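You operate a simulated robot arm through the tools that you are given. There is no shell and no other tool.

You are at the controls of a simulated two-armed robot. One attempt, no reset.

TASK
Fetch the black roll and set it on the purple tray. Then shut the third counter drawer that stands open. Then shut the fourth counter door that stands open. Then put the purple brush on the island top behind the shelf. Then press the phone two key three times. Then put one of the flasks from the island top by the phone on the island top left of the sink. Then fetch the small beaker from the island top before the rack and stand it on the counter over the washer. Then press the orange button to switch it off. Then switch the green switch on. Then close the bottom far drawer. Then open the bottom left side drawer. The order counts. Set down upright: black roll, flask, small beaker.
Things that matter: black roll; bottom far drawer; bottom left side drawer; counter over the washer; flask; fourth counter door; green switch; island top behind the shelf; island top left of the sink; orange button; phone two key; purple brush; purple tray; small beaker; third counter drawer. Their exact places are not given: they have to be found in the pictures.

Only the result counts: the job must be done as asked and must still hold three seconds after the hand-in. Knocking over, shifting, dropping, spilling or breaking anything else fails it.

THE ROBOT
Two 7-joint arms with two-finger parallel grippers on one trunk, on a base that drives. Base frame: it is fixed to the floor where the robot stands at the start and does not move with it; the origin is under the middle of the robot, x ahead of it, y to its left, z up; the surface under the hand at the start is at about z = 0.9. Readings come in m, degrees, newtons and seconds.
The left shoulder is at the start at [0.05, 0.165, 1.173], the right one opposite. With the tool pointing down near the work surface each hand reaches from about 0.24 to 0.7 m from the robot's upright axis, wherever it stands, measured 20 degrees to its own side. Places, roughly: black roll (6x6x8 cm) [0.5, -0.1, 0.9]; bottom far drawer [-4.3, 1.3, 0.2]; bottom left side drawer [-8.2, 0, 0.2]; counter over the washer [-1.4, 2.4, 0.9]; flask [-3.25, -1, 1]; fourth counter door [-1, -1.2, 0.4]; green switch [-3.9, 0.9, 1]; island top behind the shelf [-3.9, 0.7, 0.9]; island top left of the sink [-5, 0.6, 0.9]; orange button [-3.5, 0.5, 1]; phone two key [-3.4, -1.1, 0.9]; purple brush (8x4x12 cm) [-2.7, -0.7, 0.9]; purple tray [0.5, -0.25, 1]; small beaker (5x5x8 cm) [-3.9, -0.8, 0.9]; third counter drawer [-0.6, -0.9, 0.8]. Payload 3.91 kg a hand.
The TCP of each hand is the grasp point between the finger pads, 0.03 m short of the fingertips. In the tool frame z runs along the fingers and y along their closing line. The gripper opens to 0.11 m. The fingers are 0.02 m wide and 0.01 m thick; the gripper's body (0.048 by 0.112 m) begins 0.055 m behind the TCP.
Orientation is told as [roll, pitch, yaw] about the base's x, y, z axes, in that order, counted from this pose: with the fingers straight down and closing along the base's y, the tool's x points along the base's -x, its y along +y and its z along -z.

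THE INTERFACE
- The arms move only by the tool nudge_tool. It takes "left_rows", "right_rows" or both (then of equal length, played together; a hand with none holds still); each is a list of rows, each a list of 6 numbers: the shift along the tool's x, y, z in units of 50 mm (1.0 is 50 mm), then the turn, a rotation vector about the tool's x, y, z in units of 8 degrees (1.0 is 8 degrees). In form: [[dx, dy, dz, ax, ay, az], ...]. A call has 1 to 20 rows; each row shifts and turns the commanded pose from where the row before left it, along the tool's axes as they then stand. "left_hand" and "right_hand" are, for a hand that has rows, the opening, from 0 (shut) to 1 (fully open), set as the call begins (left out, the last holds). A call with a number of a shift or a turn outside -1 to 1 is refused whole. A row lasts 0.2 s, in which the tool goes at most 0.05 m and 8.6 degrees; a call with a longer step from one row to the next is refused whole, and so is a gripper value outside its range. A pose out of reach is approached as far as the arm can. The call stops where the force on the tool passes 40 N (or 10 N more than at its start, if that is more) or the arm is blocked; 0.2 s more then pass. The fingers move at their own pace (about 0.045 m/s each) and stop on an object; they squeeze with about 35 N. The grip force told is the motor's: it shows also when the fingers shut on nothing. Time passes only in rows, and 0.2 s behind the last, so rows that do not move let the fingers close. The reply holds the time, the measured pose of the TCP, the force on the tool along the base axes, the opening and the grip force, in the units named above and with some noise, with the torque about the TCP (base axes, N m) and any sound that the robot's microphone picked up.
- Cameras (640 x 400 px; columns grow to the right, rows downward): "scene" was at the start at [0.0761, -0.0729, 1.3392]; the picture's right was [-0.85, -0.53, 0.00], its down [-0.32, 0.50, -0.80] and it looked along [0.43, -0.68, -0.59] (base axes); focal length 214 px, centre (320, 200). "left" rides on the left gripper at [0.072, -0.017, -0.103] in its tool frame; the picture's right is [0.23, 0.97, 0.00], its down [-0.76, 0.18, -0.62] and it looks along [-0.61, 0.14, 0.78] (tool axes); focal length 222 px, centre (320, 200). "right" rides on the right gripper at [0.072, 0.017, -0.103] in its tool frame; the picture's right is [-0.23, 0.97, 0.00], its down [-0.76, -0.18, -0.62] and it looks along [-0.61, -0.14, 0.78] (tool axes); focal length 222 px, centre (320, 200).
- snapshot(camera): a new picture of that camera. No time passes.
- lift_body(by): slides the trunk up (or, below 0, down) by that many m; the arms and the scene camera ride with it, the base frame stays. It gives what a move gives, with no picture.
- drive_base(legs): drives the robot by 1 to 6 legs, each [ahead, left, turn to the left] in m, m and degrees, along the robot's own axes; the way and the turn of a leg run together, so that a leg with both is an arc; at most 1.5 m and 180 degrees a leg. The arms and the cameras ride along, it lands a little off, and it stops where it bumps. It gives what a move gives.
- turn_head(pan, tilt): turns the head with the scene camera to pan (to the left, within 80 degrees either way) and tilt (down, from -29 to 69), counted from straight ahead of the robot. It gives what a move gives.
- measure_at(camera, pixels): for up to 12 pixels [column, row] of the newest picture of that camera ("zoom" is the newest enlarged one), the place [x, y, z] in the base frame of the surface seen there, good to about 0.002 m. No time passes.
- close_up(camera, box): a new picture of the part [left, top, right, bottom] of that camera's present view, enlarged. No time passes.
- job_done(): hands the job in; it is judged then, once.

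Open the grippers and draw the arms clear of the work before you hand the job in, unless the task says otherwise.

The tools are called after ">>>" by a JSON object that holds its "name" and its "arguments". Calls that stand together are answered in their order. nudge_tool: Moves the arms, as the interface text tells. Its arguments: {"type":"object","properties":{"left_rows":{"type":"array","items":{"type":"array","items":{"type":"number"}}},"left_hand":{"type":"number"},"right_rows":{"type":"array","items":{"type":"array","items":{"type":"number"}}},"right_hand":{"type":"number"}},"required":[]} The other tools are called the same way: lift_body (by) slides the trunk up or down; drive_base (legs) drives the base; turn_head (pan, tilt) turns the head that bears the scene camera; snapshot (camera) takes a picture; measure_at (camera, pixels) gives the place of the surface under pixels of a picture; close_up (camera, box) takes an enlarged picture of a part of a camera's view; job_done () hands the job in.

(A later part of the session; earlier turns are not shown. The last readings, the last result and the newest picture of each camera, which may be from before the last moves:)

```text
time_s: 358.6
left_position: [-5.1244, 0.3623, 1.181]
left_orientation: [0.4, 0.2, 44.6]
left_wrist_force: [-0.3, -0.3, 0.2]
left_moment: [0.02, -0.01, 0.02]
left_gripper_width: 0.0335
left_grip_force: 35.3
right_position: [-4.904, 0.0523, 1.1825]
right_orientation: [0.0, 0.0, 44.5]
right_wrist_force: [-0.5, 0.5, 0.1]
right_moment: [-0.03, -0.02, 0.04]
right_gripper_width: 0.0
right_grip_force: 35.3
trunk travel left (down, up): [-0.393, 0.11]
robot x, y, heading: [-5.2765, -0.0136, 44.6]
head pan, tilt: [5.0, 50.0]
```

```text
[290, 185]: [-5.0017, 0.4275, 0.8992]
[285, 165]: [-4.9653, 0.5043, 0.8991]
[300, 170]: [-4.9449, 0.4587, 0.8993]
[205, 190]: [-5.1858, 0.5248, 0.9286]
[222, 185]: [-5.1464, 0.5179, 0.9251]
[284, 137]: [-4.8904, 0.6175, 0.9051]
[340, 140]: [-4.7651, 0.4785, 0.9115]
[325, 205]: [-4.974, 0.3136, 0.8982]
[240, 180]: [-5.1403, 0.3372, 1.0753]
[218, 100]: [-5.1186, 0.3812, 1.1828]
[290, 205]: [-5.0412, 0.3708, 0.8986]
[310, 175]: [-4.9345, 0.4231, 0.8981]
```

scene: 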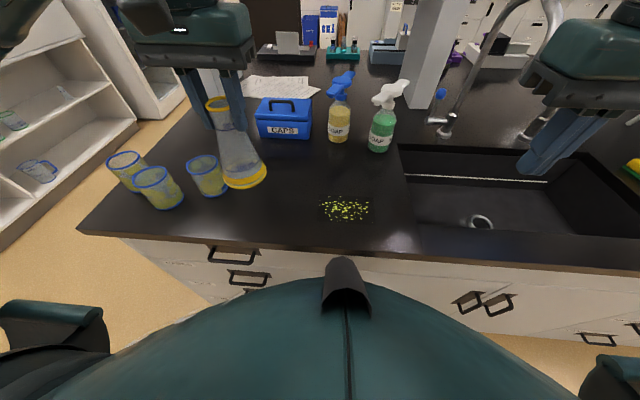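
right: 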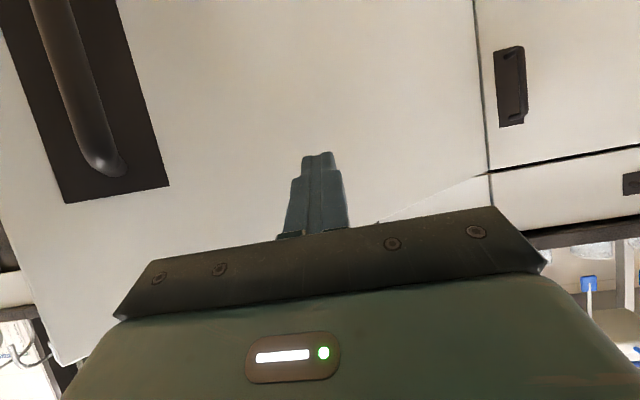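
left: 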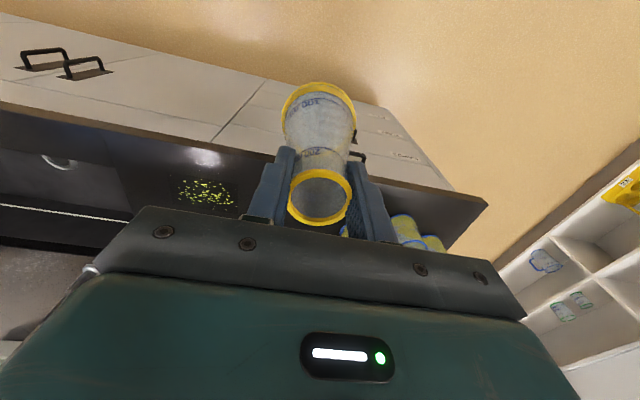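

I carry the flask to (-4.975,0.480), about 16 cm or more from all neighbours, slowly at height.

>>> {"name": "nudge_tool", "arguments": {"left_rows": [[-0.1, -0.036, 0, 0, 0, 0], [-0.2, -0.036, 0, 0, 0, 0], [-0.3, -0.036, 0, 0, 0, 0], [-0.4, -0.036, 0, 0, 0, 0], [-0.4, -0.036, 0, 0, 0, 0], [-0.4, -0.036, 0, 0, 0, 0], [-0.4, -0.036, 0, 0, 0, 0], [-0.4, -0.036, 0, 0, 0, 0], [-0.4, -0.036, 0, 0, 0, 0], [-0.39, -0.036, 0, 0, 0, 0], [-0.25, -0.036, 0, 0, 0, 0], [-0.15, -0.036, 0, 0, 0, 0], [0, 0, 0, 0, 0, 0]]}}

>>> {"name": "nudge_tool", "arguments": {"left_rows": [[0, 0, 0.1, 0, 0, 0], [0, 0, 0.2, 0, 0, 0], [0, 0, 0.3, 0, 0, 0], [0, 0, 0.3, 0, 0, 0], [0, 0, 0.3, 0, 0, 0], [0, 0, 0.3, 0, 0, 0], [0, 0, 0.3, 0, 0, 0], [0, 0, 0.3, 0, 0, 0], [0, 0, 0.3, 0, 0, 0], [0, 0, 0.25, 0, 0, 0], [0, 0, 0.15, 0, 0, 0], [0, 0, 0.1, 0, 0, 0], [0, 0, 0, 0, 0, 0]]}}

>>> {"name": "snapshot", "arguments": {"camera": "left"}}

>>> {"name": "close_up", "arguments": {"camera": "scene", "box": [200, 80, 380, 220]}}

```text
time_s: 361.4
left_position: [-4.9763, 0.4799, 1.1808]
left_orientation: [0.4, 0.2, 44.8]
left_wrist_force: [-0.2, 0.4, -0.1]
left_moment: [0.0, -0.01, 0.0]
left_gripper_width: 0.0331
left_grip_force: 35.3
right_position: [-4.9035, 0.0525, 1.1821]
right_orientation: [-0.1, 0.0, 44.5]
right_wrist_force: [0.7, 0.4, 0.4]
right_moment: [-0.02, -0.01, 0.01]
right_gripper_width: 0.0
right_grip_force: 34.6
trunk travel left (down, up): [-0.393, 0.11]
robot x, y, heading: [-5.2748, -0.0127, 44.9]
head pan, tilt: [5.0, 50.0]
```

```text
time_s: 364.2
left_position: [-4.9776, 0.481, 1.0348]
left_orientation: [0.4, 0.2, 44.8]
left_wrist_force: [-0.7, -0.4, -0.4]
left_moment: [-0.01, 0.01, -0.01]
left_gripper_width: 0.0334
left_grip_force: 35.2
right_position: [-4.9038, 0.0527, 1.1823]
right_orientation: [0.0, 0.0, 44.5]
right_wrist_force: [0.0, -0.3, 0.4]
right_moment: [0.02, 0.01, -0.01]
right_gripper_width: 0.0002
right_grip_force: 34.8
trunk travel left (down, up): [-0.393, 0.11]
robot x, y, heading: [-5.2737, -0.0119, 44.6]
head pan, tilt: [5.0, 50.0]
```

```text
taken
```

left: 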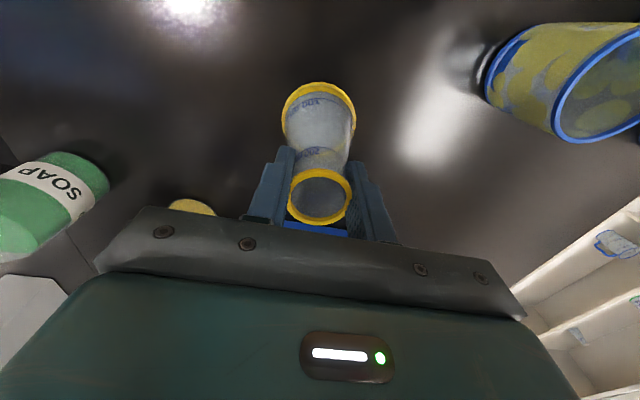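

```text
2.86 times, centred on (290, 150) of scene
```

zoom: 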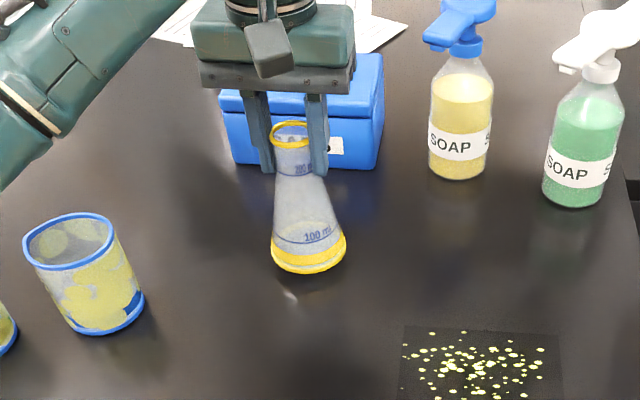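

The flask hovers about a centimetre above its spot. I lower in 2 mm steps to feel the contact.

>>> {"name": "nudge_tool", "arguments": {"left_rows": [[0, 0, 0.04, 0, 0, 0], [0, 0, 0.04, 0, 0, 0], [0, 0, 0.04, 0, 0, 0], [0, 0, 0.04, 0, 0, 0], [0, 0, 0, 0, 0, 0]]}}

>>> {"name": "nudge_tool", "arguments": {"left_rows": [[0, 0, 0.03, 0, 0, 0], [0, 0, 0.03, 0, 0, 0], [0, 0, 0, 0, 0, 0]]}}

```text
time_s: 365.4
left_position: [-4.9771, 0.4794, 1.0277]
left_orientation: [0.5, 0.1, 44.7]
left_wrist_force: [0.2, -0.9, -0.4]
left_moment: [0.02, 0.01, -0.03]
left_gripper_width: 0.0331
left_grip_force: 35.0
right_position: [-4.9038, 0.0514, 1.183]
right_orientation: [0.1, 0.0, 44.5]
right_wrist_force: [0.7, 1.1, 0.1]
right_moment: [-0.05, 0.03, 0.02]
right_gripper_width: 0.0
right_grip_force: 35.3
trunk travel left (down, up): [-0.393, 0.11]
robot x, y, heading: [-5.2734, -0.0129, 44.5]
head pan, tilt: [5.0, 50.0]
```

```text
time_s: 366.2
left_position: [-4.9772, 0.4799, 1.0253]
left_orientation: [0.4, 0.2, 44.7]
left_wrist_force: [-0.5, 0.4, -0.6]
left_moment: [0.01, -0.01, -0.03]
left_gripper_width: 0.0332
left_grip_force: 34.6
right_position: [-4.9038, 0.0506, 1.1841]
right_orientation: [0.0, 0.0, 44.5]
right_wrist_force: [0.3, -0.6, -0.2]
right_moment: [0.0, 0.02, 0.0]
right_gripper_width: 0.0001
right_grip_force: 35.1
trunk travel left (down, up): [-0.393, 0.11]
robot x, y, heading: [-5.2732, -0.0113, 44.7]
head pan, tilt: [5.0, 50.0]
```

No contact yet at 1.0253, while it should touch at about 1.021. I go on in 1–1.5 mm steps.

>>> {"name": "nudge_tool", "arguments": {"left_rows": [[0, 0, 0.03, 0, 0, 0], [0, 0, 0.03, 0, 0, 0], [0, 0, 0, 0, 0, 0]]}}

>>> {"name": "nudge_tool", "arguments": {"left_rows": [[0, 0, 0.02, 0, 0, 0], [0, 0, 0.02, 0, 0, 0], [0, 0, 0, 0, 0, 0]]}}

```text
time_s: 367.0
left_position: [-4.9775, 0.4802, 1.0241]
left_orientation: [0.4, 0.0, 44.6]
left_wrist_force: [-2.0, -0.8, 17.3]
left_moment: [-0.48, 0.25, -0.07]
left_gripper_width: 0.0332
left_grip_force: 34.7
right_position: [-4.9051, 0.0507, 1.184]
right_orientation: [0.0, 0.0, 44.4]
right_wrist_force: [-0.9, 0.4, -0.4]
right_moment: [0.04, 0.0, -0.01]
right_gripper_width: 0.0
right_grip_force: 35.3
trunk travel left (down, up): [-0.393, 0.11]
robot x, y, heading: [-5.2738, -0.0111, 44.5]
head pan, tilt: [5.0, 50.0]
```

```text
time_s: 367.8
left_position: [-4.9768, 0.4786, 1.0234]
left_orientation: [0.4, -0.2, 44.7]
left_wrist_force: [-2.4, 0.2, 33.2]
left_moment: [-0.49, 0.39, -0.01]
left_gripper_width: 0.0332
left_grip_force: 34.5
right_position: [-4.9058, 0.0511, 1.1838]
right_orientation: [0.0, -0.2, 44.4]
right_wrist_force: [-0.6, -0.2, -0.4]
right_moment: [0.01, 0.03, 0.0]
right_gripper_width: 0.0
right_grip_force: 34.9
trunk travel left (down, up): [-0.393, 0.11]
robot x, y, heading: [-5.2743, -0.0077, 44.7]
head pan, tilt: [5.0, 50.0]
```

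Firm contact at 33 N: the flask stands on the top. I ease up 1.5 mm and open the fingers.

>>> {"name": "nudge_tool", "arguments": {"left_rows": [[0, 0, -0.03, 0, 0, 0], [0, 0, 0, 0, 0, 0]]}}

>>> {"name": "nudge_tool", "arguments": {"left_rows": [[0, 0, 0, 0, 0, 0], [0, 0, 0, 0, 0, 0], [0, 0, 0, 0, 0, 0], [0, 0, 0, 0, 0, 0], [0, 0, 0, 0, 0, 0]], "left_hand": 0.7}}

>>> {"name": "snapshot", "arguments": {"camera": "left"}}

>>> {"name": "close_up", "arguments": {"camera": "scene", "box": [200, 80, 380, 220]}}

```text
time_s: 368.4
left_position: [-4.9762, 0.4788, 1.0247]
left_orientation: [0.5, -0.2, 44.8]
left_wrist_force: [0.1, 3.5, 27.8]
left_moment: [-0.05, -0.03, 0.02]
left_gripper_width: 0.0332
left_grip_force: 35.3
right_position: [-4.9064, 0.0503, 1.184]
right_orientation: [0.1, -0.1, 44.5]
right_wrist_force: [0.1, -0.4, -0.3]
right_moment: [-0.01, 0.03, 0.01]
right_gripper_width: 0.0
right_grip_force: 35.1
trunk travel left (down, up): [-0.393, 0.11]
robot x, y, heading: [-5.2763, -0.0097, 44.4]
head pan, tilt: [5.0, 50.0]
```

```text
time_s: 369.6
left_position: [-4.9769, 0.4808, 1.0214]
left_orientation: [0.5, 0.2, 44.7]
left_wrist_force: [1.3, -0.1, 0.5]
left_moment: [-0.03, 0.0, -0.02]
left_gripper_width: 0.0771
left_grip_force: 0.1
right_position: [-4.9045, 0.0526, 1.1838]
right_orientation: [0.1, 0.0, 44.4]
right_wrist_force: [-0.4, -0.4, 0.1]
right_moment: [-0.02, -0.04, 0.01]
right_gripper_width: 0.0001
right_grip_force: 34.5
trunk travel left (down, up): [-0.393, 0.11]
robot x, y, heading: [-5.2725, -0.0123, 44.8]
head pan, tilt: [5.0, 50.0]
```

```text
taken
```

left: 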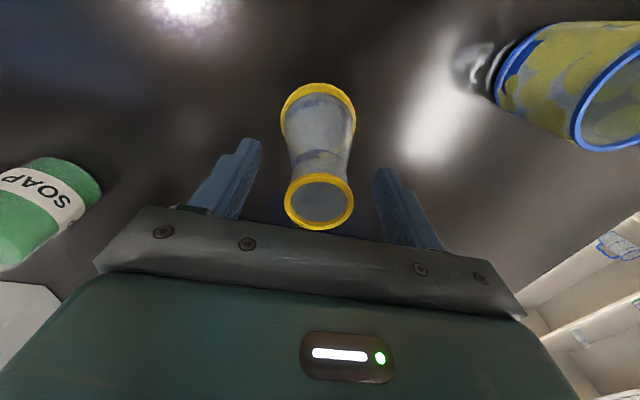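

```text
2.86 times, centred on (290, 150) of scene
```

zoom: 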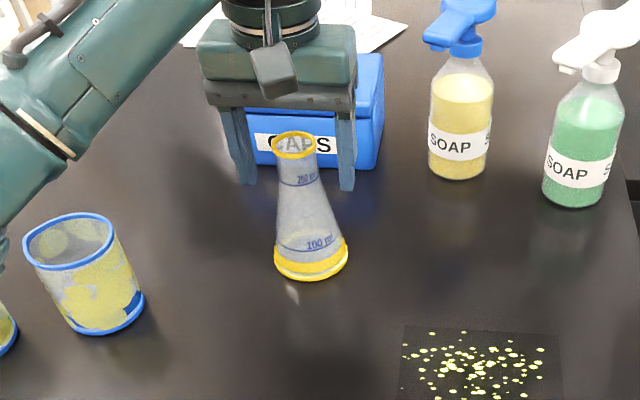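

The flask stands upright and free. I raise the hand straight up off it and pull back.

>>> {"name": "nudge_tool", "arguments": {"left_rows": [[0, 0, -0.2, 0, 0, 0], [0, 0, -0.4, 0, 0, 0], [0, 0, -0.6, 0, 0, 0], [0, 0, -0.8, 0, 0, 0], [0, 0, -0.8, 0, 0, 0], [0.4, 0, -0.3, 0, 0, 0], [0.8, 0.1, 0, 0, 0, 0], [0.9, 0.1, 0, 0, 0, 0], [0.9, 0.1, 0, 0, 0, 0], [0.9, 0.1, 0, 0, 0, 0], [0.4, 0, 0, 0, 0, 0], [0, 0, 0, 0, 0, 0]]}}

>>> {"name": "snapshot", "arguments": {"camera": "scene"}}

```text
time_s: 372.2
left_position: [-5.1413, 0.3383, 1.176]
left_orientation: [0.4, 0.2, 44.9]
left_wrist_force: [-0.6, -0.3, 0.6]
left_moment: [0.0, 0.0, 0.01]
left_gripper_width: 0.0772
left_grip_force: 0.0
right_position: [-4.9044, 0.0523, 1.1838]
right_orientation: [0.0, 0.0, 44.5]
right_wrist_force: [0.0, -0.1, 0.4]
right_moment: [0.01, -0.05, 0.01]
right_gripper_width: 0.0003
right_grip_force: 34.8
trunk travel left (down, up): [-0.393, 0.11]
robot x, y, heading: [-5.2732, -0.0137, 44.5]
head pan, tilt: [5.0, 50.0]
```

```text
taken
```

scene: 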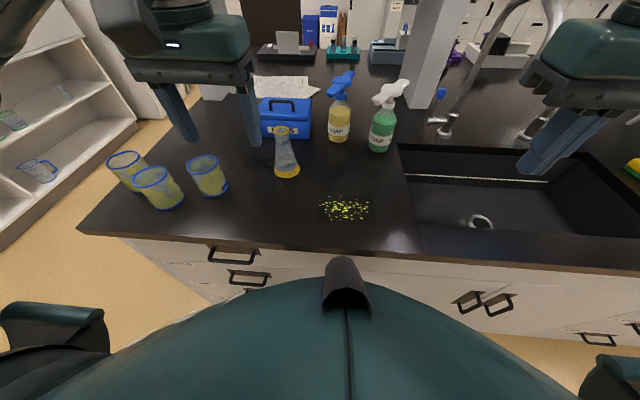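

The flask is well placed. Next is the small beaker before the drying rack: I back off and slide right along the island towards it.

>>> {"name": "drive_base", "arguments": {"legs": [[-0.15, 0, 0.3], [0, -1.33, 0]]}}

>>> {"name": "turn_head", "arguments": {"pan": -10, "tilt": 40}}

>>> {"name": "snapshot", "arguments": {"camera": "scene"}}

```text
time_s: 384.8
left_position: [-4.3245, -0.6877, 1.1778]
left_orientation: [0.4, 0.2, 45.1]
left_wrist_force: [1.4, -0.3, 0.7]
left_moment: [0.02, 0.01, 0.01]
left_gripper_width: 0.077
left_grip_force: 0.0
right_position: [-4.0869, -0.9733, 1.1835]
right_orientation: [0.0, 0.0, 44.7]
right_wrist_force: [0.0, -0.3, 0.4]
right_moment: [-0.02, 0.02, -0.02]
right_gripper_width: 0.0
right_grip_force: 35.2
trunk travel left (down, up): [-0.393, 0.11]
robot x, y, heading: [-4.4567, -1.0428, 45.0]
head pan, tilt: [5.0, 50.0]
```

```text
time_s: 385.6
left_position: [-4.3256, -0.6869, 1.178]
left_orientation: [0.3, 0.3, 45.1]
left_wrist_force: [0.2, 0.1, -0.2]
left_moment: [0.03, 0.02, -0.02]
left_gripper_width: 0.0769
left_grip_force: 0.1
right_position: [-4.0862, -0.9721, 1.1837]
right_orientation: [0.0, 0.0, 44.7]
right_wrist_force: [0.4, 0.1, -0.3]
right_moment: [-0.01, -0.01, 0.04]
right_gripper_width: 0.0001
right_grip_force: 34.9
trunk travel left (down, up): [-0.393, 0.11]
robot x, y, heading: [-4.4607, -1.0396, 45.0]
head pan, tilt: [-10.0, 40.0]
```

```text
taken
```

scene: 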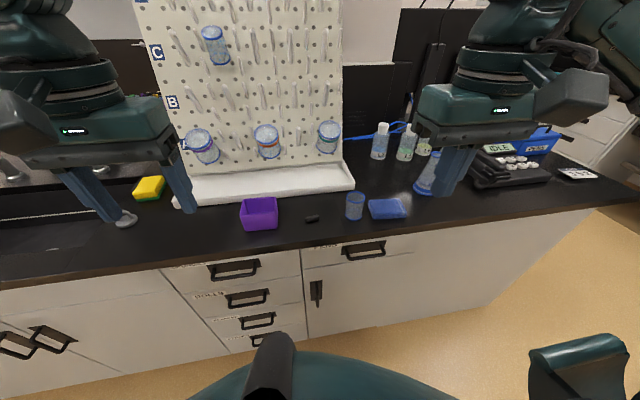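

The small beaker stands at (355,205), between a dark stopper and a blue sponge. I zoom in and measure.

>>> {"name": "close_up", "arguments": {"camera": "scene", "box": [290, 160, 430, 250]}}

>>> {"name": "measure_at", "arguments": {"camera": "zoom", "pixels": [[297, 152], [264, 150], [330, 150], [297, 165], [297, 139], [297, 270], [268, 255], [326, 255], [370, 210], [215, 260], [440, 190], [297, 200]]}}

```text
4.44 times, centred on (360, 205) of scene
```

zoom: 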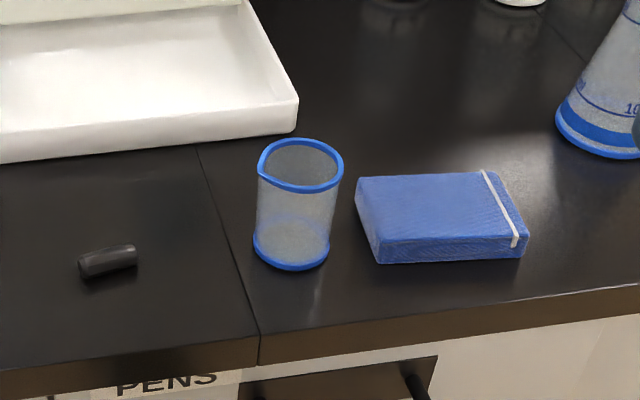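

```text
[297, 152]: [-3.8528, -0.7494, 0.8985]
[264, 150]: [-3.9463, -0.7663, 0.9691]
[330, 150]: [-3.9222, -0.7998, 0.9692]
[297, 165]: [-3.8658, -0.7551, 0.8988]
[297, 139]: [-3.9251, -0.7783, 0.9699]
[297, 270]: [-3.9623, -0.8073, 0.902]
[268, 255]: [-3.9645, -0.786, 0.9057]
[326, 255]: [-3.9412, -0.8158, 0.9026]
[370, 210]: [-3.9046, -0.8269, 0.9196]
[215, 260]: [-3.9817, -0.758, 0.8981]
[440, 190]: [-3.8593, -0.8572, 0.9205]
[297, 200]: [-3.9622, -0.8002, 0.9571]
```

The beaker's centre is about (-3.943,-0.792), rim at 0.970, 5 cm wide; the sponge's edge is 5 cm right of its centre. I bring the right hand above it with a 7 cm opening.

>>> {"name": "nudge_tool", "arguments": {"right_rows": [[-0.5, 0.06, 0, 0, 0, 0], [-0.8, 0.1, 0, 0, 0, 0], [-0.8, 0.1, 0, 0, 0, 0], [-0.8, 0.1, 0, 0, 0, 0], [-0.8, 0.1, 0, 0, 0, 0], [-0.6, 0.06, 0, 0, 0, 0], [-0.28, 0.03, 0, 0, 0, 0], [0, 0, 0, 0, 0, 0]], "right_hand": 0.64}}

>>> {"name": "snapshot", "arguments": {"camera": "right"}}

>>> {"name": "snapshot", "arguments": {"camera": "scene"}}

```text
time_s: 387.4
left_position: [-4.3253, -0.6868, 1.1757]
left_orientation: [0.3, 0.2, 45.1]
left_wrist_force: [-0.7, 0.7, -0.3]
left_moment: [0.01, 0.0, -0.01]
left_gripper_width: 0.0769
left_grip_force: 0.0
right_position: [-3.944, -0.7912, 1.1827]
right_orientation: [-0.1, 0.0, 44.9]
right_wrist_force: [1.0, 0.0, -0.4]
right_moment: [0.01, -0.01, -0.04]
right_gripper_width: 0.0703
right_grip_force: 0.0
trunk travel left (down, up): [-0.393, 0.11]
robot x, y, heading: [-4.4574, -1.04, 44.7]
head pan, tilt: [-10.0, 40.0]
```

```text
taken
```

right: 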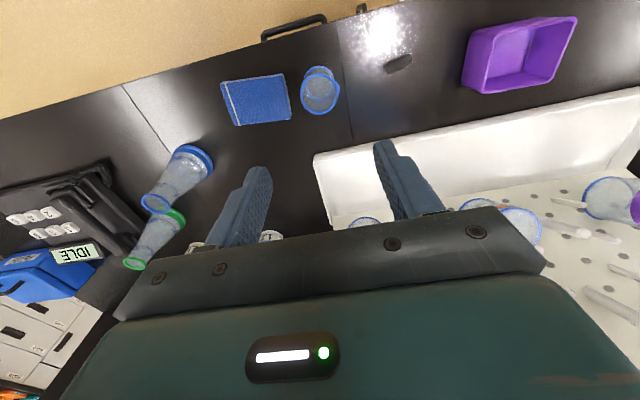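

```text
taken
```

scene: 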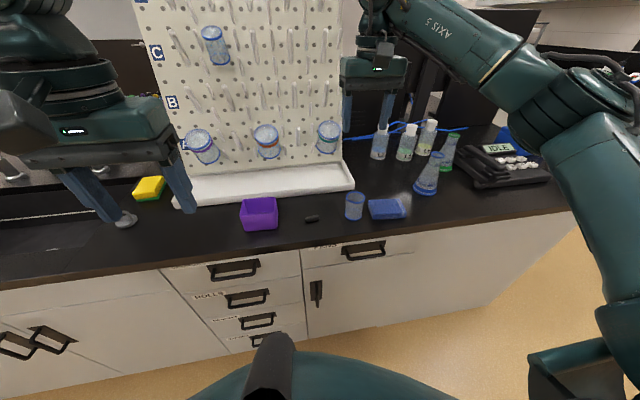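

I measure the beaker's rim from the right camera, where it shows at about (320,95).

>>> {"name": "close_up", "arguments": {"camera": "right", "box": [280, 55, 360, 125]}}

>>> {"name": "measure_at", "arguments": {"camera": "zoom", "pixels": [[180, 205], [440, 235], [310, 145], [310, 310], [170, 230], [460, 200], [320, 90]]}}

```text
5.71 times, centred on (320, 90) of right
```

zoom: 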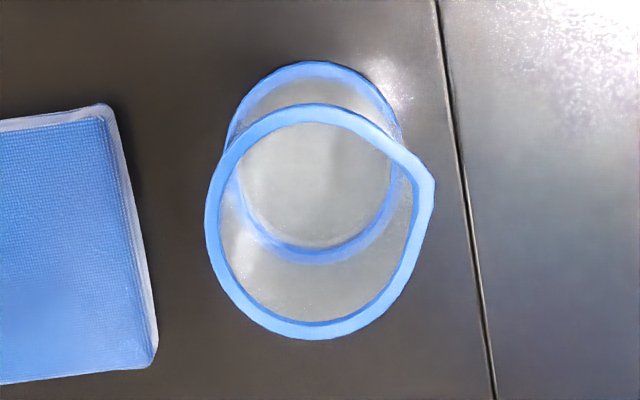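

```text
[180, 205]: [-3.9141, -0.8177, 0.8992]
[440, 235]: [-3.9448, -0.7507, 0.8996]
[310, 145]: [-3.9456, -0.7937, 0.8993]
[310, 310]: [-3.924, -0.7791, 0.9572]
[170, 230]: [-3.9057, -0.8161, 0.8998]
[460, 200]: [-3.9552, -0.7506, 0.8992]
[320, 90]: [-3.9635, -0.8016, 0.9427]
```

I measure directly on the blue rim ring.

>>> {"name": "measure_at", "arguments": {"camera": "zoom", "pixels": [[214, 222], [410, 235], [300, 331], [318, 114], [424, 190], [235, 155], [240, 295], [375, 300]]}}

```text
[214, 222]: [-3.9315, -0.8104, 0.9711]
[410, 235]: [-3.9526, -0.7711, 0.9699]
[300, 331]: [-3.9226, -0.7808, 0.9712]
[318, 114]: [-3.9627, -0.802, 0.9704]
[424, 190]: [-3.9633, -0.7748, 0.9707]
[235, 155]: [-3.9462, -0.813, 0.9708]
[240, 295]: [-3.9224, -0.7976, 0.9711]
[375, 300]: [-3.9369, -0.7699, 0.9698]
```

The rim centre is (-3.9424,-0.791), right under the TCP. I lower to just above the rim first, then check.

>>> {"name": "nudge_tool", "arguments": {"right_rows": [[-0.03, 0, 0.6, 0, 0, 0], [0, 0, 0.8, 0, 0, 0], [0, 0, 0.8, 0, 0, 0], [0, 0, 0.8, 0, 0, 0], [0, 0, 0, 0, 0, 0]]}}

>>> {"name": "snapshot", "arguments": {"camera": "right"}}

>>> {"name": "close_up", "arguments": {"camera": "scene", "box": [280, 80, 460, 230]}}

```text
time_s: 388.6
left_position: [-4.3237, -0.6868, 1.1755]
left_orientation: [0.4, 0.3, 45.1]
left_wrist_force: [0.1, -0.6, -0.3]
left_moment: [-0.01, 0.0, 0.02]
left_gripper_width: 0.077
left_grip_force: 0.1
right_position: [-3.9424, -0.7897, 1.0332]
right_orientation: [0.0, 0.1, 44.9]
right_wrist_force: [-0.6, 0.5, 0.6]
right_moment: [0.02, 0.02, -0.03]
right_gripper_width: 0.0706
right_grip_force: 0.1
trunk travel left (down, up): [-0.393, 0.11]
robot x, y, heading: [-4.4555, -1.0405, 45.1]
head pan, tilt: [-10.0, 40.0]
```

```text
taken
```

right: 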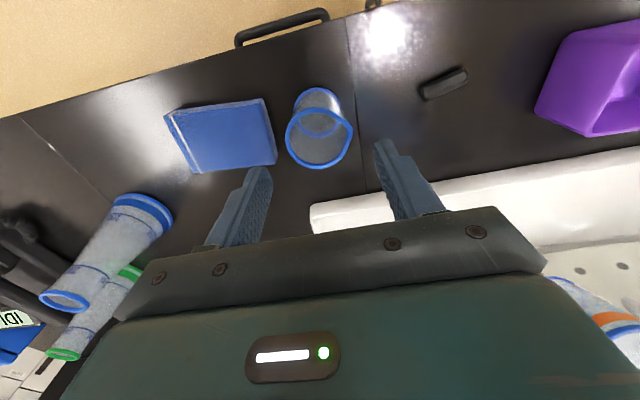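

```text
2.67 times, centred on (370, 155) of scene
```

zoom: 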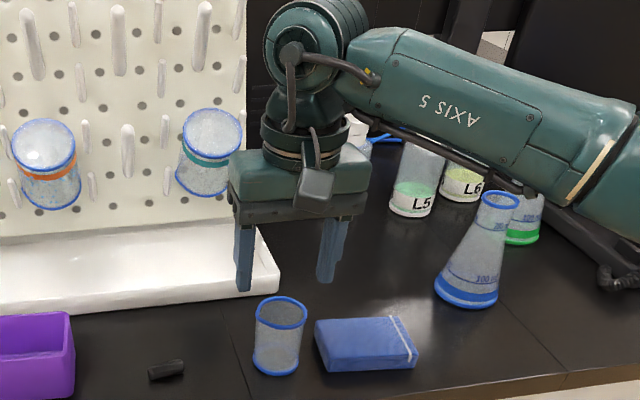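

I check the white trough's near corner relative to the left finger before going down.

>>> {"name": "measure_at", "arguments": {"camera": "right", "pixels": [[318, 212], [330, 205], [380, 198], [272, 160], [260, 105]]}}

```text
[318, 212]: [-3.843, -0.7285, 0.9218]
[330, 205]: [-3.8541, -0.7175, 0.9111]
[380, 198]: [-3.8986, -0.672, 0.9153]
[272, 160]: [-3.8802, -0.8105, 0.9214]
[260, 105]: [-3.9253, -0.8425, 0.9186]
```

The trough is 11 cm ahead and the sponge edge 4.9 cm to the right at z 0.921. I lower to a TCP height of 0.955, so the tips stay above the sponge, then close.

>>> {"name": "nudge_tool", "arguments": {"right_rows": [[0, 0, 0.5, 0, 0, 0], [0, 0, 0.5, 0, 0, 0], [0, 0, 0.4, 0, 0, 0], [0, 0, 0.16, 0, 0, 0], [0, 0, 0, 0, 0, 0]]}}

>>> {"name": "snapshot", "arguments": {"camera": "right"}}

```text
time_s: 389.8
left_position: [-4.325, -0.6865, 1.1771]
left_orientation: [0.4, 0.2, 45.1]
left_wrist_force: [-0.1, 0.7, -0.5]
left_moment: [-0.02, 0.0, -0.03]
left_gripper_width: 0.0767
left_grip_force: 0.1
right_position: [-3.9408, -0.7907, 0.9557]
right_orientation: [0.1, 0.0, 44.7]
right_wrist_force: [-0.1, -0.8, 0.9]
right_moment: [0.04, 0.01, 0.0]
right_gripper_width: 0.0706
right_grip_force: 0.0
trunk travel left (down, up): [-0.393, 0.11]
robot x, y, heading: [-4.4601, -1.0437, 44.8]
head pan, tilt: [-10.0, 40.0]
```

```text
taken
```

right: 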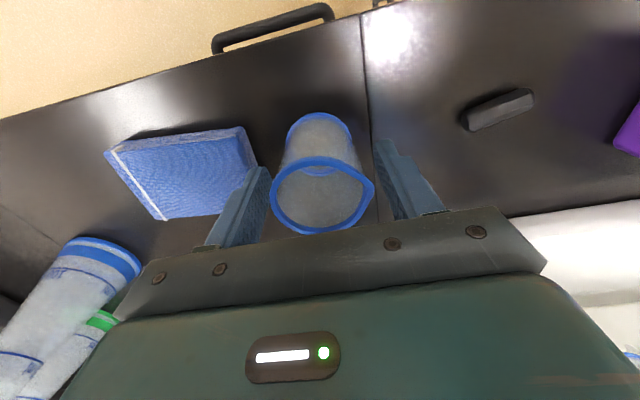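

The beaker sits between the fingers. I close and let it settle, then test with a slow lift.

>>> {"name": "nudge_tool", "arguments": {"right_rows": [[0, 0, 0, 0, 0, 0], [0, 0, 0, 0, 0, 0], [0, 0, 0, 0, 0, 0], [0, 0, 0, 0, 0, 0], [0, 0, 0, 0, 0, 0], [0, 0, 0, 0, 0, 0], [0, 0, 0, 0, 0, 0], [0, 0, 0, 0, 0, 0]], "right_hand": 0}}

>>> {"name": "nudge_tool", "arguments": {"right_rows": [[0, 0, -0.04, 0, 0, 0], [0, 0, -0.06, 0, 0, 0], [0, 0, -0.1, 0, 0, 0], [0, 0, -0.1, 0, 0, 0], [0, 0, -0.1, 0, 0, 0], [0, 0, -0.05, 0, 0, 0], [0, 0, 0, 0, 0, 0]]}}

>>> {"name": "close_up", "arguments": {"camera": "scene", "box": [280, 100, 460, 240]}}

>>> {"name": "snapshot", "arguments": {"camera": "right"}}

```text
time_s: 391.6
left_position: [-4.3255, -0.6873, 1.1771]
left_orientation: [0.4, 0.3, 45.1]
left_wrist_force: [0.3, -0.5, -0.4]
left_moment: [0.0, -0.03, 0.0]
left_gripper_width: 0.077
left_grip_force: 0.0
right_position: [-3.9418, -0.7916, 0.9574]
right_orientation: [0.0, 0.0, 44.7]
right_wrist_force: [-0.4, 1.7, 0.9]
right_moment: [0.0, -0.04, 0.01]
right_gripper_width: 0.0456
right_grip_force: 35.2
trunk travel left (down, up): [-0.393, 0.11]
robot x, y, heading: [-4.4565, -1.039, 45.0]
head pan, tilt: [-10.0, 40.0]
```

```text
time_s: 393.2
left_position: [-4.3247, -0.688, 1.176]
left_orientation: [0.3, 0.2, 45.1]
left_wrist_force: [1.2, -0.9, -0.4]
left_moment: [0.02, -0.02, -0.02]
left_gripper_width: 0.0771
left_grip_force: 0.0
right_position: [-3.9426, -0.7919, 0.9783]
right_orientation: [0.0, -0.1, 44.9]
right_wrist_force: [-0.3, -0.7, -0.1]
right_moment: [-0.01, -0.01, 0.01]
right_gripper_width: 0.0452
right_grip_force: 35.1
trunk travel left (down, up): [-0.393, 0.11]
robot x, y, heading: [-4.4604, -1.0415, 44.9]
head pan, tilt: [-10.0, 40.0]
```

```text
2.86 times, centred on (370, 170) of scene
```

zoom: 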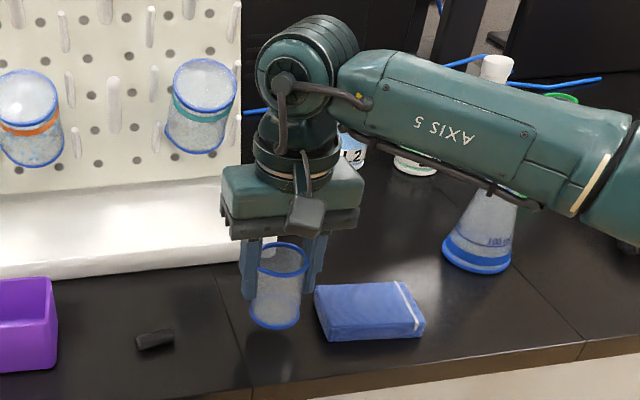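

```text
taken
```

right: 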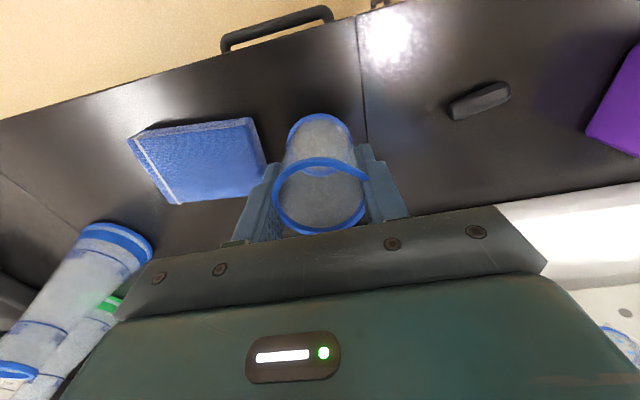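

The beaker is lifted cleanly. I continue slowly up to travel height.

>>> {"name": "nudge_tool", "arguments": {"right_rows": [[0, 0, -0.1, 0, 0, 0], [0, 0, -0.2, 0, 0, 0], [0, 0, -0.3, 0, 0, 0], [0, 0, -0.3, 0, 0, 0], [0, 0, -0.3, 0, 0, 0], [0, 0, -0.3, 0, 0, 0], [0, 0, -0.3, 0, 0, 0], [0, 0, -0.3, 0, 0, 0], [0, 0, -0.3, 0, 0, 0], [0, 0, -0.3, 0, 0, 0], [0, 0, -0.3, 0, 0, 0], [0, 0, -0.3, 0, 0, 0], [0, 0, -0.25, 0, 0, 0], [0, 0, -0.15, 0, 0, 0], [0, 0, -0.1, 0, 0, 0], [0, 0, 0, 0, 0, 0]]}}

>>> {"name": "nudge_tool", "arguments": {"right_rows": [[0.1, 0, 0, 0, 0, 0], [0.2, 0, 0, 0, 0, 0], [0.3, -0.02, 0, 0, 0, 0], [0.4, -0.02, 0, 0, 0, 0], [0.4, -0.03, 0, 0, 0, 0], [0.4, -0.03, 0, 0, 0, 0], [0.4, -0.03, 0, 0, 0, 0], [0.4, -0.03, 0, 0, 0, 0], [0.4, -0.03, 0, 0, 0, 0], [0.4, -0.02, 0, 0, 0, 0], [0.4, -0.02, 0, 0, 0, 0], [0.3, 0, 0, 0, 0, 0], [0.2, 0, 0, 0, 0, 0], [0.1, 0, 0, 0, 0, 0], [0, 0, 0, 0, 0, 0]]}}

>>> {"name": "snapshot", "arguments": {"camera": "right"}}

```text
time_s: 396.6
left_position: [-4.3244, -0.6863, 1.1766]
left_orientation: [0.5, 0.3, 45.2]
left_wrist_force: [0.4, -0.4, 0.1]
left_moment: [-0.04, 0.0, 0.03]
left_gripper_width: 0.0771
left_grip_force: 0.1
right_position: [-3.9426, -0.79, 1.1674]
right_orientation: [0.0, 0.0, 44.9]
right_wrist_force: [0.4, 0.2, -0.7]
right_moment: [0.01, 0.0, -0.04]
right_gripper_width: 0.0448
right_grip_force: 34.9
trunk travel left (down, up): [-0.393, 0.11]
robot x, y, heading: [-4.4544, -1.0396, 45.0]
head pan, tilt: [-10.0, 40.0]
```

```text
time_s: 399.8
left_position: [-4.325, -0.6862, 1.1754]
left_orientation: [0.4, 0.2, 45.1]
left_wrist_force: [0.5, -0.4, 0.6]
left_moment: [-0.02, 0.0, 0.01]
left_gripper_width: 0.077
left_grip_force: 0.1
right_position: [-4.0894, -0.9541, 1.1658]
right_orientation: [-0.1, 0.0, 44.8]
right_wrist_force: [-0.2, -0.3, 0.0]
right_moment: [-0.02, 0.05, -0.02]
right_gripper_width: 0.0445
right_grip_force: 35.0
trunk travel left (down, up): [-0.393, 0.11]
robot x, y, heading: [-4.456, -1.0387, 45.2]
head pan, tilt: [-10.0, 40.0]
```

```text
taken
```

right: 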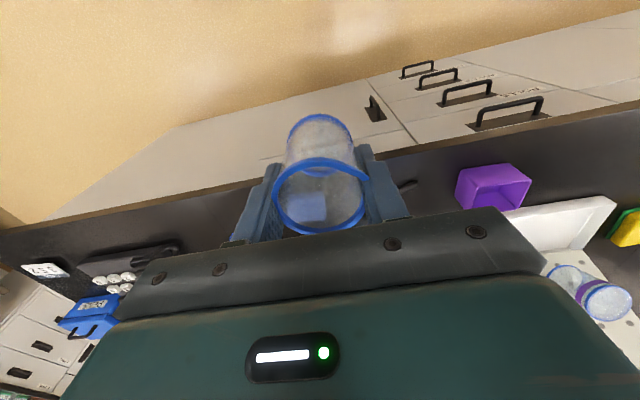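

The beaker is held, about 34 cm ahead of the body. I now travel to the washer counter via the corridor, first sliding right along the island.

>>> {"name": "drive_base", "arguments": {"legs": [[-0.05, -1.4, 0], [0, -0.45, 0]]}}

>>> {"name": "snapshot", "arguments": {"camera": "right"}}

```text
time_s: 416.1
left_position: [-3.0744, -2.0146, 1.1756]
left_orientation: [0.4, 0.4, 44.5]
left_wrist_force: [0.4, 0.7, 0.0]
left_moment: [0.06, 0.02, -0.01]
left_gripper_width: 0.0772
left_grip_force: 0.0
right_position: [-2.842, -2.2844, 1.1678]
right_orientation: [0.0, -0.1, 44.3]
right_wrist_force: [-0.2, -1.0, 0.5]
right_moment: [-0.01, 0.0, -0.03]
right_gripper_width: 0.0445
right_grip_force: 34.7
trunk travel left (down, up): [-0.393, 0.11]
robot x, y, heading: [-3.2064, -2.3655, 44.4]
head pan, tilt: [-10.0, 40.0]
```

```text
taken
```

right: 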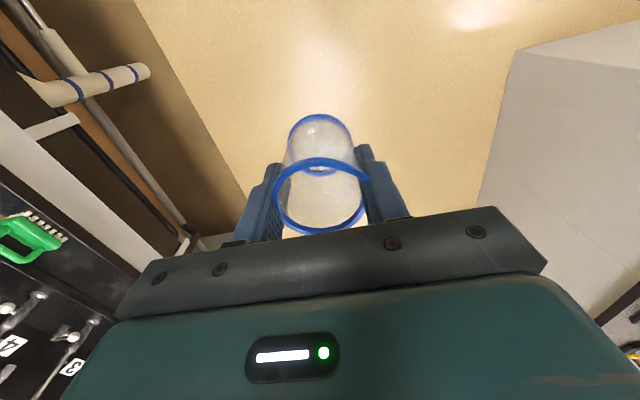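

The beaker sits unchanged. I drive forward through the corridor towards the other counter.

>>> {"name": "drive_base", "arguments": {"legs": [[1.4, 0, 0.5], [1.4, 0, 0], [0.5, 0, 0]]}}

>>> {"name": "turn_head", "arguments": {"pan": 30, "tilt": 20}}

>>> {"name": "snapshot", "arguments": {"camera": "scene"}}

>>> {"name": "snapshot", "arguments": {"camera": "right"}}

```text
time_s: 432.1
left_position: [-0.6609, 0.1986, 1.1757]
left_orientation: [0.3, 0.3, 41.1]
left_wrist_force: [-0.7, 0.0, 0.8]
left_moment: [-0.03, 0.01, 0.01]
left_gripper_width: 0.077
left_grip_force: 0.0
right_position: [-0.446, -0.0842, 1.1672]
right_orientation: [0.0, 0.0, 40.7]
right_wrist_force: [0.1, -0.2, 1.1]
right_moment: [0.0, 0.0, -0.04]
right_gripper_width: 0.0447
right_grip_force: 35.0
trunk travel left (down, up): [-0.393, 0.11]
robot x, y, heading: [-0.817, -0.1448, 40.8]
head pan, tilt: [-10.0, 40.0]
```

```text
time_s: 433.1
left_position: [-0.6615, 0.198, 1.1759]
left_orientation: [0.4, 0.2, 41.1]
left_wrist_force: [-0.1, 0.1, -0.2]
left_moment: [0.01, 0.03, 0.02]
left_gripper_width: 0.0768
left_grip_force: 0.0
right_position: [-0.4469, -0.0836, 1.1661]
right_orientation: [-0.1, -0.1, 40.8]
right_wrist_force: [-0.4, 0.1, 0.4]
right_moment: [0.0, 0.04, 0.0]
right_gripper_width: 0.0449
right_grip_force: 35.1
trunk travel left (down, up): [-0.393, 0.11]
robot x, y, heading: [-0.814, -0.1434, 40.8]
head pan, tilt: [30.0, 20.0]
```

```text
taken
```

scene: 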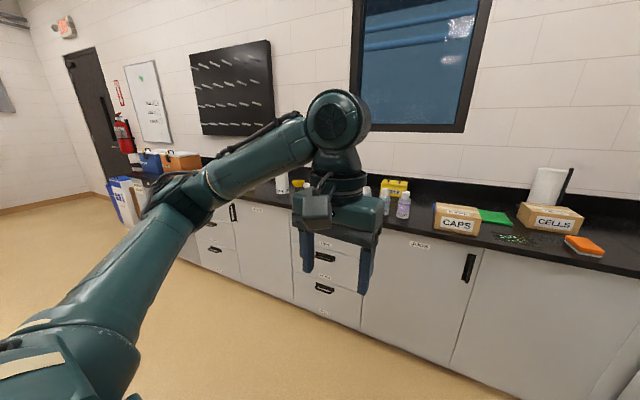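

```text
taken
```

right: 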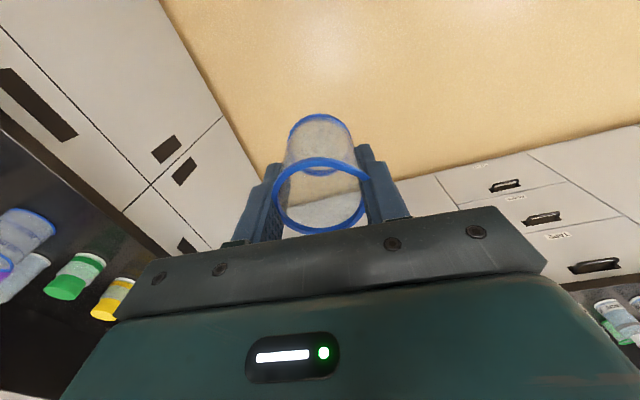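

The robot's heading drifted to 40.8°, so I correct it and slide left along this counter toward the washer.

>>> {"name": "drive_base", "arguments": {"legs": [[0, 0, 4], [0, 1.2, 0], [0, 0.9, 0]]}}

>>> {"name": "turn_head", "arguments": {"pan": 10, "tilt": 25}}

>>> {"name": "snapshot", "arguments": {"camera": "scene"}}

>>> {"name": "snapshot", "arguments": {"camera": "right"}}

```text
time_s: 452.1
left_position: [-2.1354, 1.7143, 1.1759]
left_orientation: [0.4, 0.2, 44.6]
left_wrist_force: [0.1, 0.2, 0.6]
left_moment: [-0.02, 0.0, 0.01]
left_gripper_width: 0.0768
left_grip_force: 0.1
right_position: [-1.902, 1.445, 1.1677]
right_orientation: [0.0, 0.0, 44.4]
right_wrist_force: [0.0, 0.6, -0.1]
right_moment: [-0.01, 0.03, 0.0]
right_gripper_width: 0.0448
right_grip_force: 35.7
trunk travel left (down, up): [-0.393, 0.11]
robot x, y, heading: [-2.2685, 1.3645, 44.6]
head pan, tilt: [30.0, 20.0]
```

```text
time_s: 453.0
left_position: [-2.1355, 1.713, 1.1745]
left_orientation: [0.4, 0.1, 44.6]
left_wrist_force: [-0.2, 0.2, -0.5]
left_moment: [-0.01, 0.05, 0.0]
left_gripper_width: 0.0769
left_grip_force: 0.1
right_position: [-1.9031, 1.446, 1.166]
right_orientation: [0.0, 0.0, 44.3]
right_wrist_force: [0.8, -0.4, -0.9]
right_moment: [0.03, 0.01, 0.01]
right_gripper_width: 0.0446
right_grip_force: 34.8
trunk travel left (down, up): [-0.393, 0.11]
robot x, y, heading: [-2.2691, 1.3655, 44.6]
head pan, tilt: [10.0, 25.0]
```

```text
taken
```

scene: 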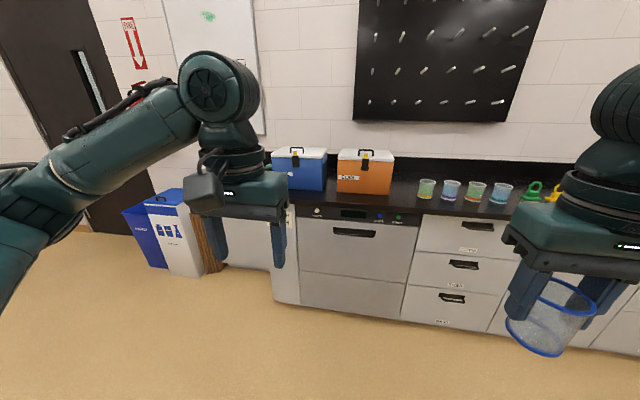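

```text
taken
```

right: 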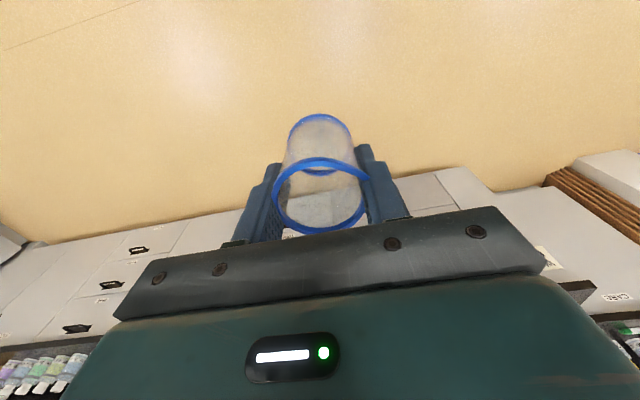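

The washer is the appliance at (355,250), with an orange and a blue cooler on the counter above it. I measure the washer's extent and the free counter space over it.

>>> {"name": "measure_at", "arguments": {"camera": "scene", "pixels": [[303, 235], [412, 240], [350, 240], [310, 200], [350, 200], [390, 203], [400, 190], [420, 195], [366, 190], [310, 188], [340, 208], [405, 205]]}}

>>> {"name": "close_up", "arguments": {"camera": "scene", "box": [260, 140, 540, 320]}}

```text
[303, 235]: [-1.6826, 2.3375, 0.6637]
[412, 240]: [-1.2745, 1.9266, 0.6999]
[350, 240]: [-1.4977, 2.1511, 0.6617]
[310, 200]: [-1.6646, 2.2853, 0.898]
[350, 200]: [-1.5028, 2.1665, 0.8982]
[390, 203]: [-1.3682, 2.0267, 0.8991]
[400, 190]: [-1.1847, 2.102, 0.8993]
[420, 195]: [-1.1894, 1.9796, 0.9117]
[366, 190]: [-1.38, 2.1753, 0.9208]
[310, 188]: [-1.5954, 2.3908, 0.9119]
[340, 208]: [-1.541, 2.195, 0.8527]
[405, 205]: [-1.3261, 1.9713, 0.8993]
```

```text
2.22 times, centred on (400, 230) of scene
```

zoom: 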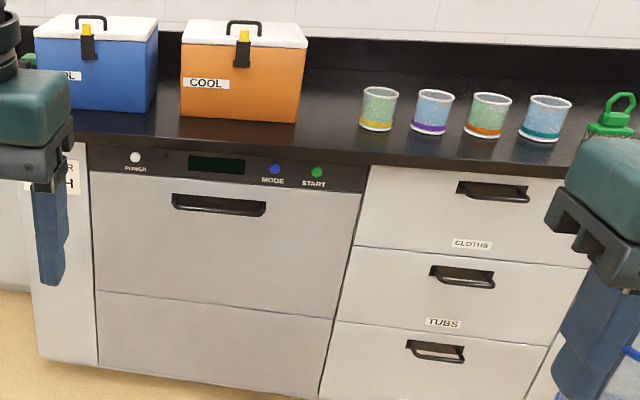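

The washer spans b≈2.26–2.84; the coolers stand back with their fronts at a≈-0.56. I drive closer and inspect the free strip in front of the orange cooler.

>>> {"name": "drive_base", "arguments": {"legs": [[0.52, 0, 0.4]]}}

>>> {"name": "turn_head", "arguments": {"pan": -10, "tilt": 40}}

>>> {"name": "snapshot", "arguments": {"camera": "scene"}}

```text
time_s: 456.0
left_position: [-1.7673, 2.0832, 1.1757]
left_orientation: [0.5, 0.2, 45.2]
left_wrist_force: [-0.7, 0.5, 0.7]
left_moment: [0.02, 0.0, -0.03]
left_gripper_width: 0.0769
left_grip_force: 0.1
right_position: [-1.5315, 1.8199, 1.1655]
right_orientation: [0.0, 0.0, 44.9]
right_wrist_force: [-0.4, 0.4, -0.5]
right_moment: [-0.02, 0.0, -0.02]
right_gripper_width: 0.0446
right_grip_force: 34.7
trunk travel left (down, up): [-0.393, 0.11]
robot x, y, heading: [-1.8968, 1.7314, 44.9]
head pan, tilt: [10.0, 25.0]
```

```text
time_s: 456.9
left_position: [-1.7677, 2.0848, 1.1754]
left_orientation: [0.4, 0.2, 45.1]
left_wrist_force: [-0.3, 0.6, -0.4]
left_moment: [0.02, 0.01, 0.0]
left_gripper_width: 0.0773
left_grip_force: 0.1
right_position: [-1.5321, 1.8185, 1.1664]
right_orientation: [0.0, 0.0, 45.0]
right_wrist_force: [0.6, 0.4, 0.1]
right_moment: [-0.03, -0.02, 0.0]
right_gripper_width: 0.0448
right_grip_force: 35.0
trunk travel left (down, up): [-0.393, 0.11]
robot x, y, heading: [-1.8982, 1.732, 44.9]
head pan, tilt: [-10.0, 40.0]
```

```text
taken
```

scene: 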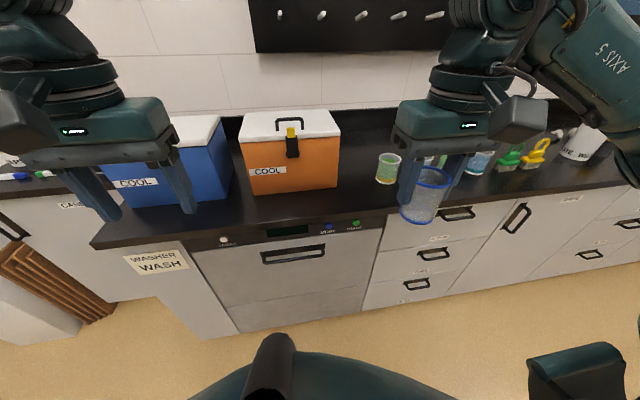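

I see the orange cooler with a free corner to its right front around (360,195). I measure the cooler's corners, lid, the first beaker and the counter edge.

>>> {"name": "measure_at", "arguments": {"camera": "scene", "pixels": [[254, 194], [335, 186], [243, 143], [340, 133], [345, 212], [300, 217], [362, 196], [355, 175], [380, 182], [388, 158], [345, 190], [385, 208]]}}

>>> {"name": "close_up", "arguments": {"camera": "scene", "box": [220, 90, 440, 250]}}

```text
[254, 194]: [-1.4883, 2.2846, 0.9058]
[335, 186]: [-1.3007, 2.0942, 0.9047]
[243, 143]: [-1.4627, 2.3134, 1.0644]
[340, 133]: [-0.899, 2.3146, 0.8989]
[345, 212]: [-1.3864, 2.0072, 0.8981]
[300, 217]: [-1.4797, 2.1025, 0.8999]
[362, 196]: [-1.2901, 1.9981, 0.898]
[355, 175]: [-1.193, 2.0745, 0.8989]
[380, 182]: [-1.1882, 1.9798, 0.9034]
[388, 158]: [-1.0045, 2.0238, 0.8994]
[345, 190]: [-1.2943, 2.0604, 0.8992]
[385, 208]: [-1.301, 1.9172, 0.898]
```

```text
2.50 times, centred on (330, 170) of scene
```

zoom: 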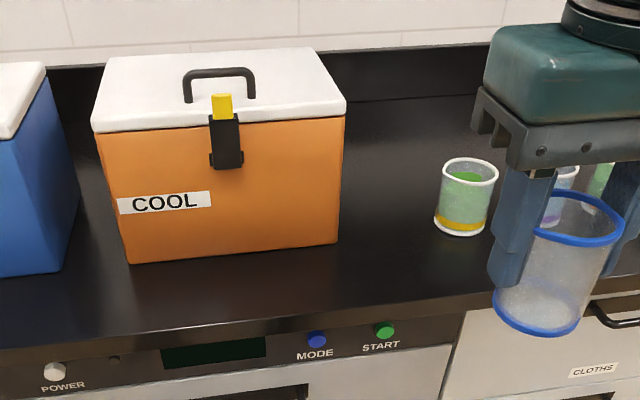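

The strip in front of the orange cooler (front at a=-0.562, top 1.08) is free. I choose the spot (-1.375,2.075), central over the washer, and carry the beaker there slowly.

>>> {"name": "nudge_tool", "arguments": {"right_rows": [[-0.1, 0.0787, 0, 0, 0, 0], [-0.2, 0.0787, 0, 0, 0, 0], [-0.3, 0.0787, 0, 0, 0, 0], [-0.4, 0.0787, 0, 0, 0, 0], [-0.4, 0.0787, 0, 0, 0, 0], [-0.4, 0.0787, 0, 0, 0, 0], [-0.4, 0.0787, 0, 0, 0, 0], [-0.4, 0.0787, 0, 0, 0, 0], [-0.4, 0.0787, 0, 0, 0, 0], [-0.4, 0.0787, 0, 0, 0, 0], [-0.4, 0.0787, 0, 0, 0, 0], [-0.4, 0.0787, 0, 0, 0, 0], [-0.4, 0.0787, 0, 0, 0, 0], [-0.4, 0.0787, 0, 0, 0, 0], [-0.35, 0.0787, 0, 0, 0, 0], [-0.25, 0.0787, 0, 0, 0, 0], [-0.15, 0.0787, 0, 0, 0, 0], [-0.09, 0.0787, 0, 0, 0, 0], [0, 0, 0, 0, 0, 0]]}}

>>> {"name": "snapshot", "arguments": {"camera": "scene"}}

>>> {"name": "snapshot", "arguments": {"camera": "right"}}

```text
time_s: 460.9
left_position: [-1.7672, 2.0835, 1.176]
left_orientation: [0.4, 0.2, 45.2]
left_wrist_force: [-0.3, -0.8, -0.1]
left_moment: [-0.01, 0.0, -0.01]
left_gripper_width: 0.0772
left_grip_force: 0.0
right_position: [-1.374, 2.0746, 1.1664]
right_orientation: [-0.1, -0.1, 45.0]
right_wrist_force: [0.4, 1.2, 0.2]
right_moment: [-0.01, -0.02, 0.0]
right_gripper_width: 0.0445
right_grip_force: 34.9
trunk travel left (down, up): [-0.393, 0.11]
robot x, y, heading: [-1.8983, 1.7297, 45.3]
head pan, tilt: [-10.0, 40.0]
```

```text
taken
```

scene: 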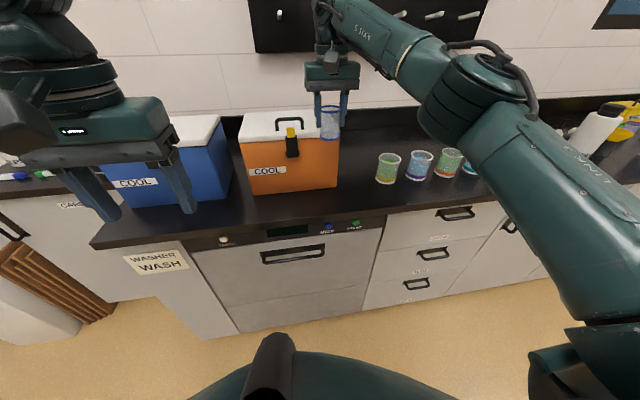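

```text
taken
```

right: 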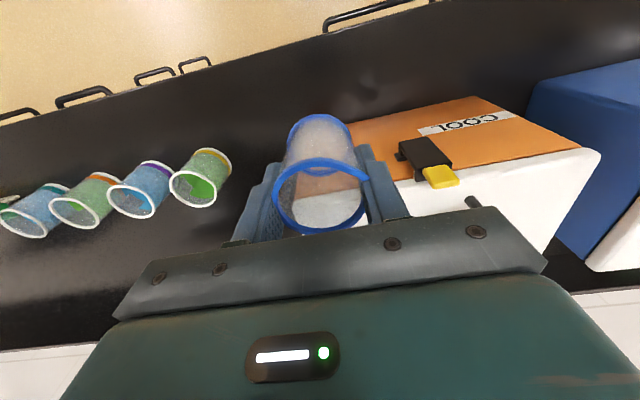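

The beaker hovers in front of the cooler's right part. Before lowering I verify the cooler's front edges from the right camera.

>>> {"name": "measure_at", "arguments": {"camera": "right", "pixels": [[362, 125], [420, 112], [475, 100], [385, 160], [480, 165], [560, 155], [440, 178], [400, 155], [330, 190]]}}

```text
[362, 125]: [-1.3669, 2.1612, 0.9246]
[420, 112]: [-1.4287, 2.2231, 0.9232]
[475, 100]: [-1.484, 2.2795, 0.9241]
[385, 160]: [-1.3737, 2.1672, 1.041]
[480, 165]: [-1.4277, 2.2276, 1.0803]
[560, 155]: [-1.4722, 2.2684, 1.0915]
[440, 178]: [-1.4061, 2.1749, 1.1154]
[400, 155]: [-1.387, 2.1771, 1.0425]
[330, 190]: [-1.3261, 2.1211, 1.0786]
```

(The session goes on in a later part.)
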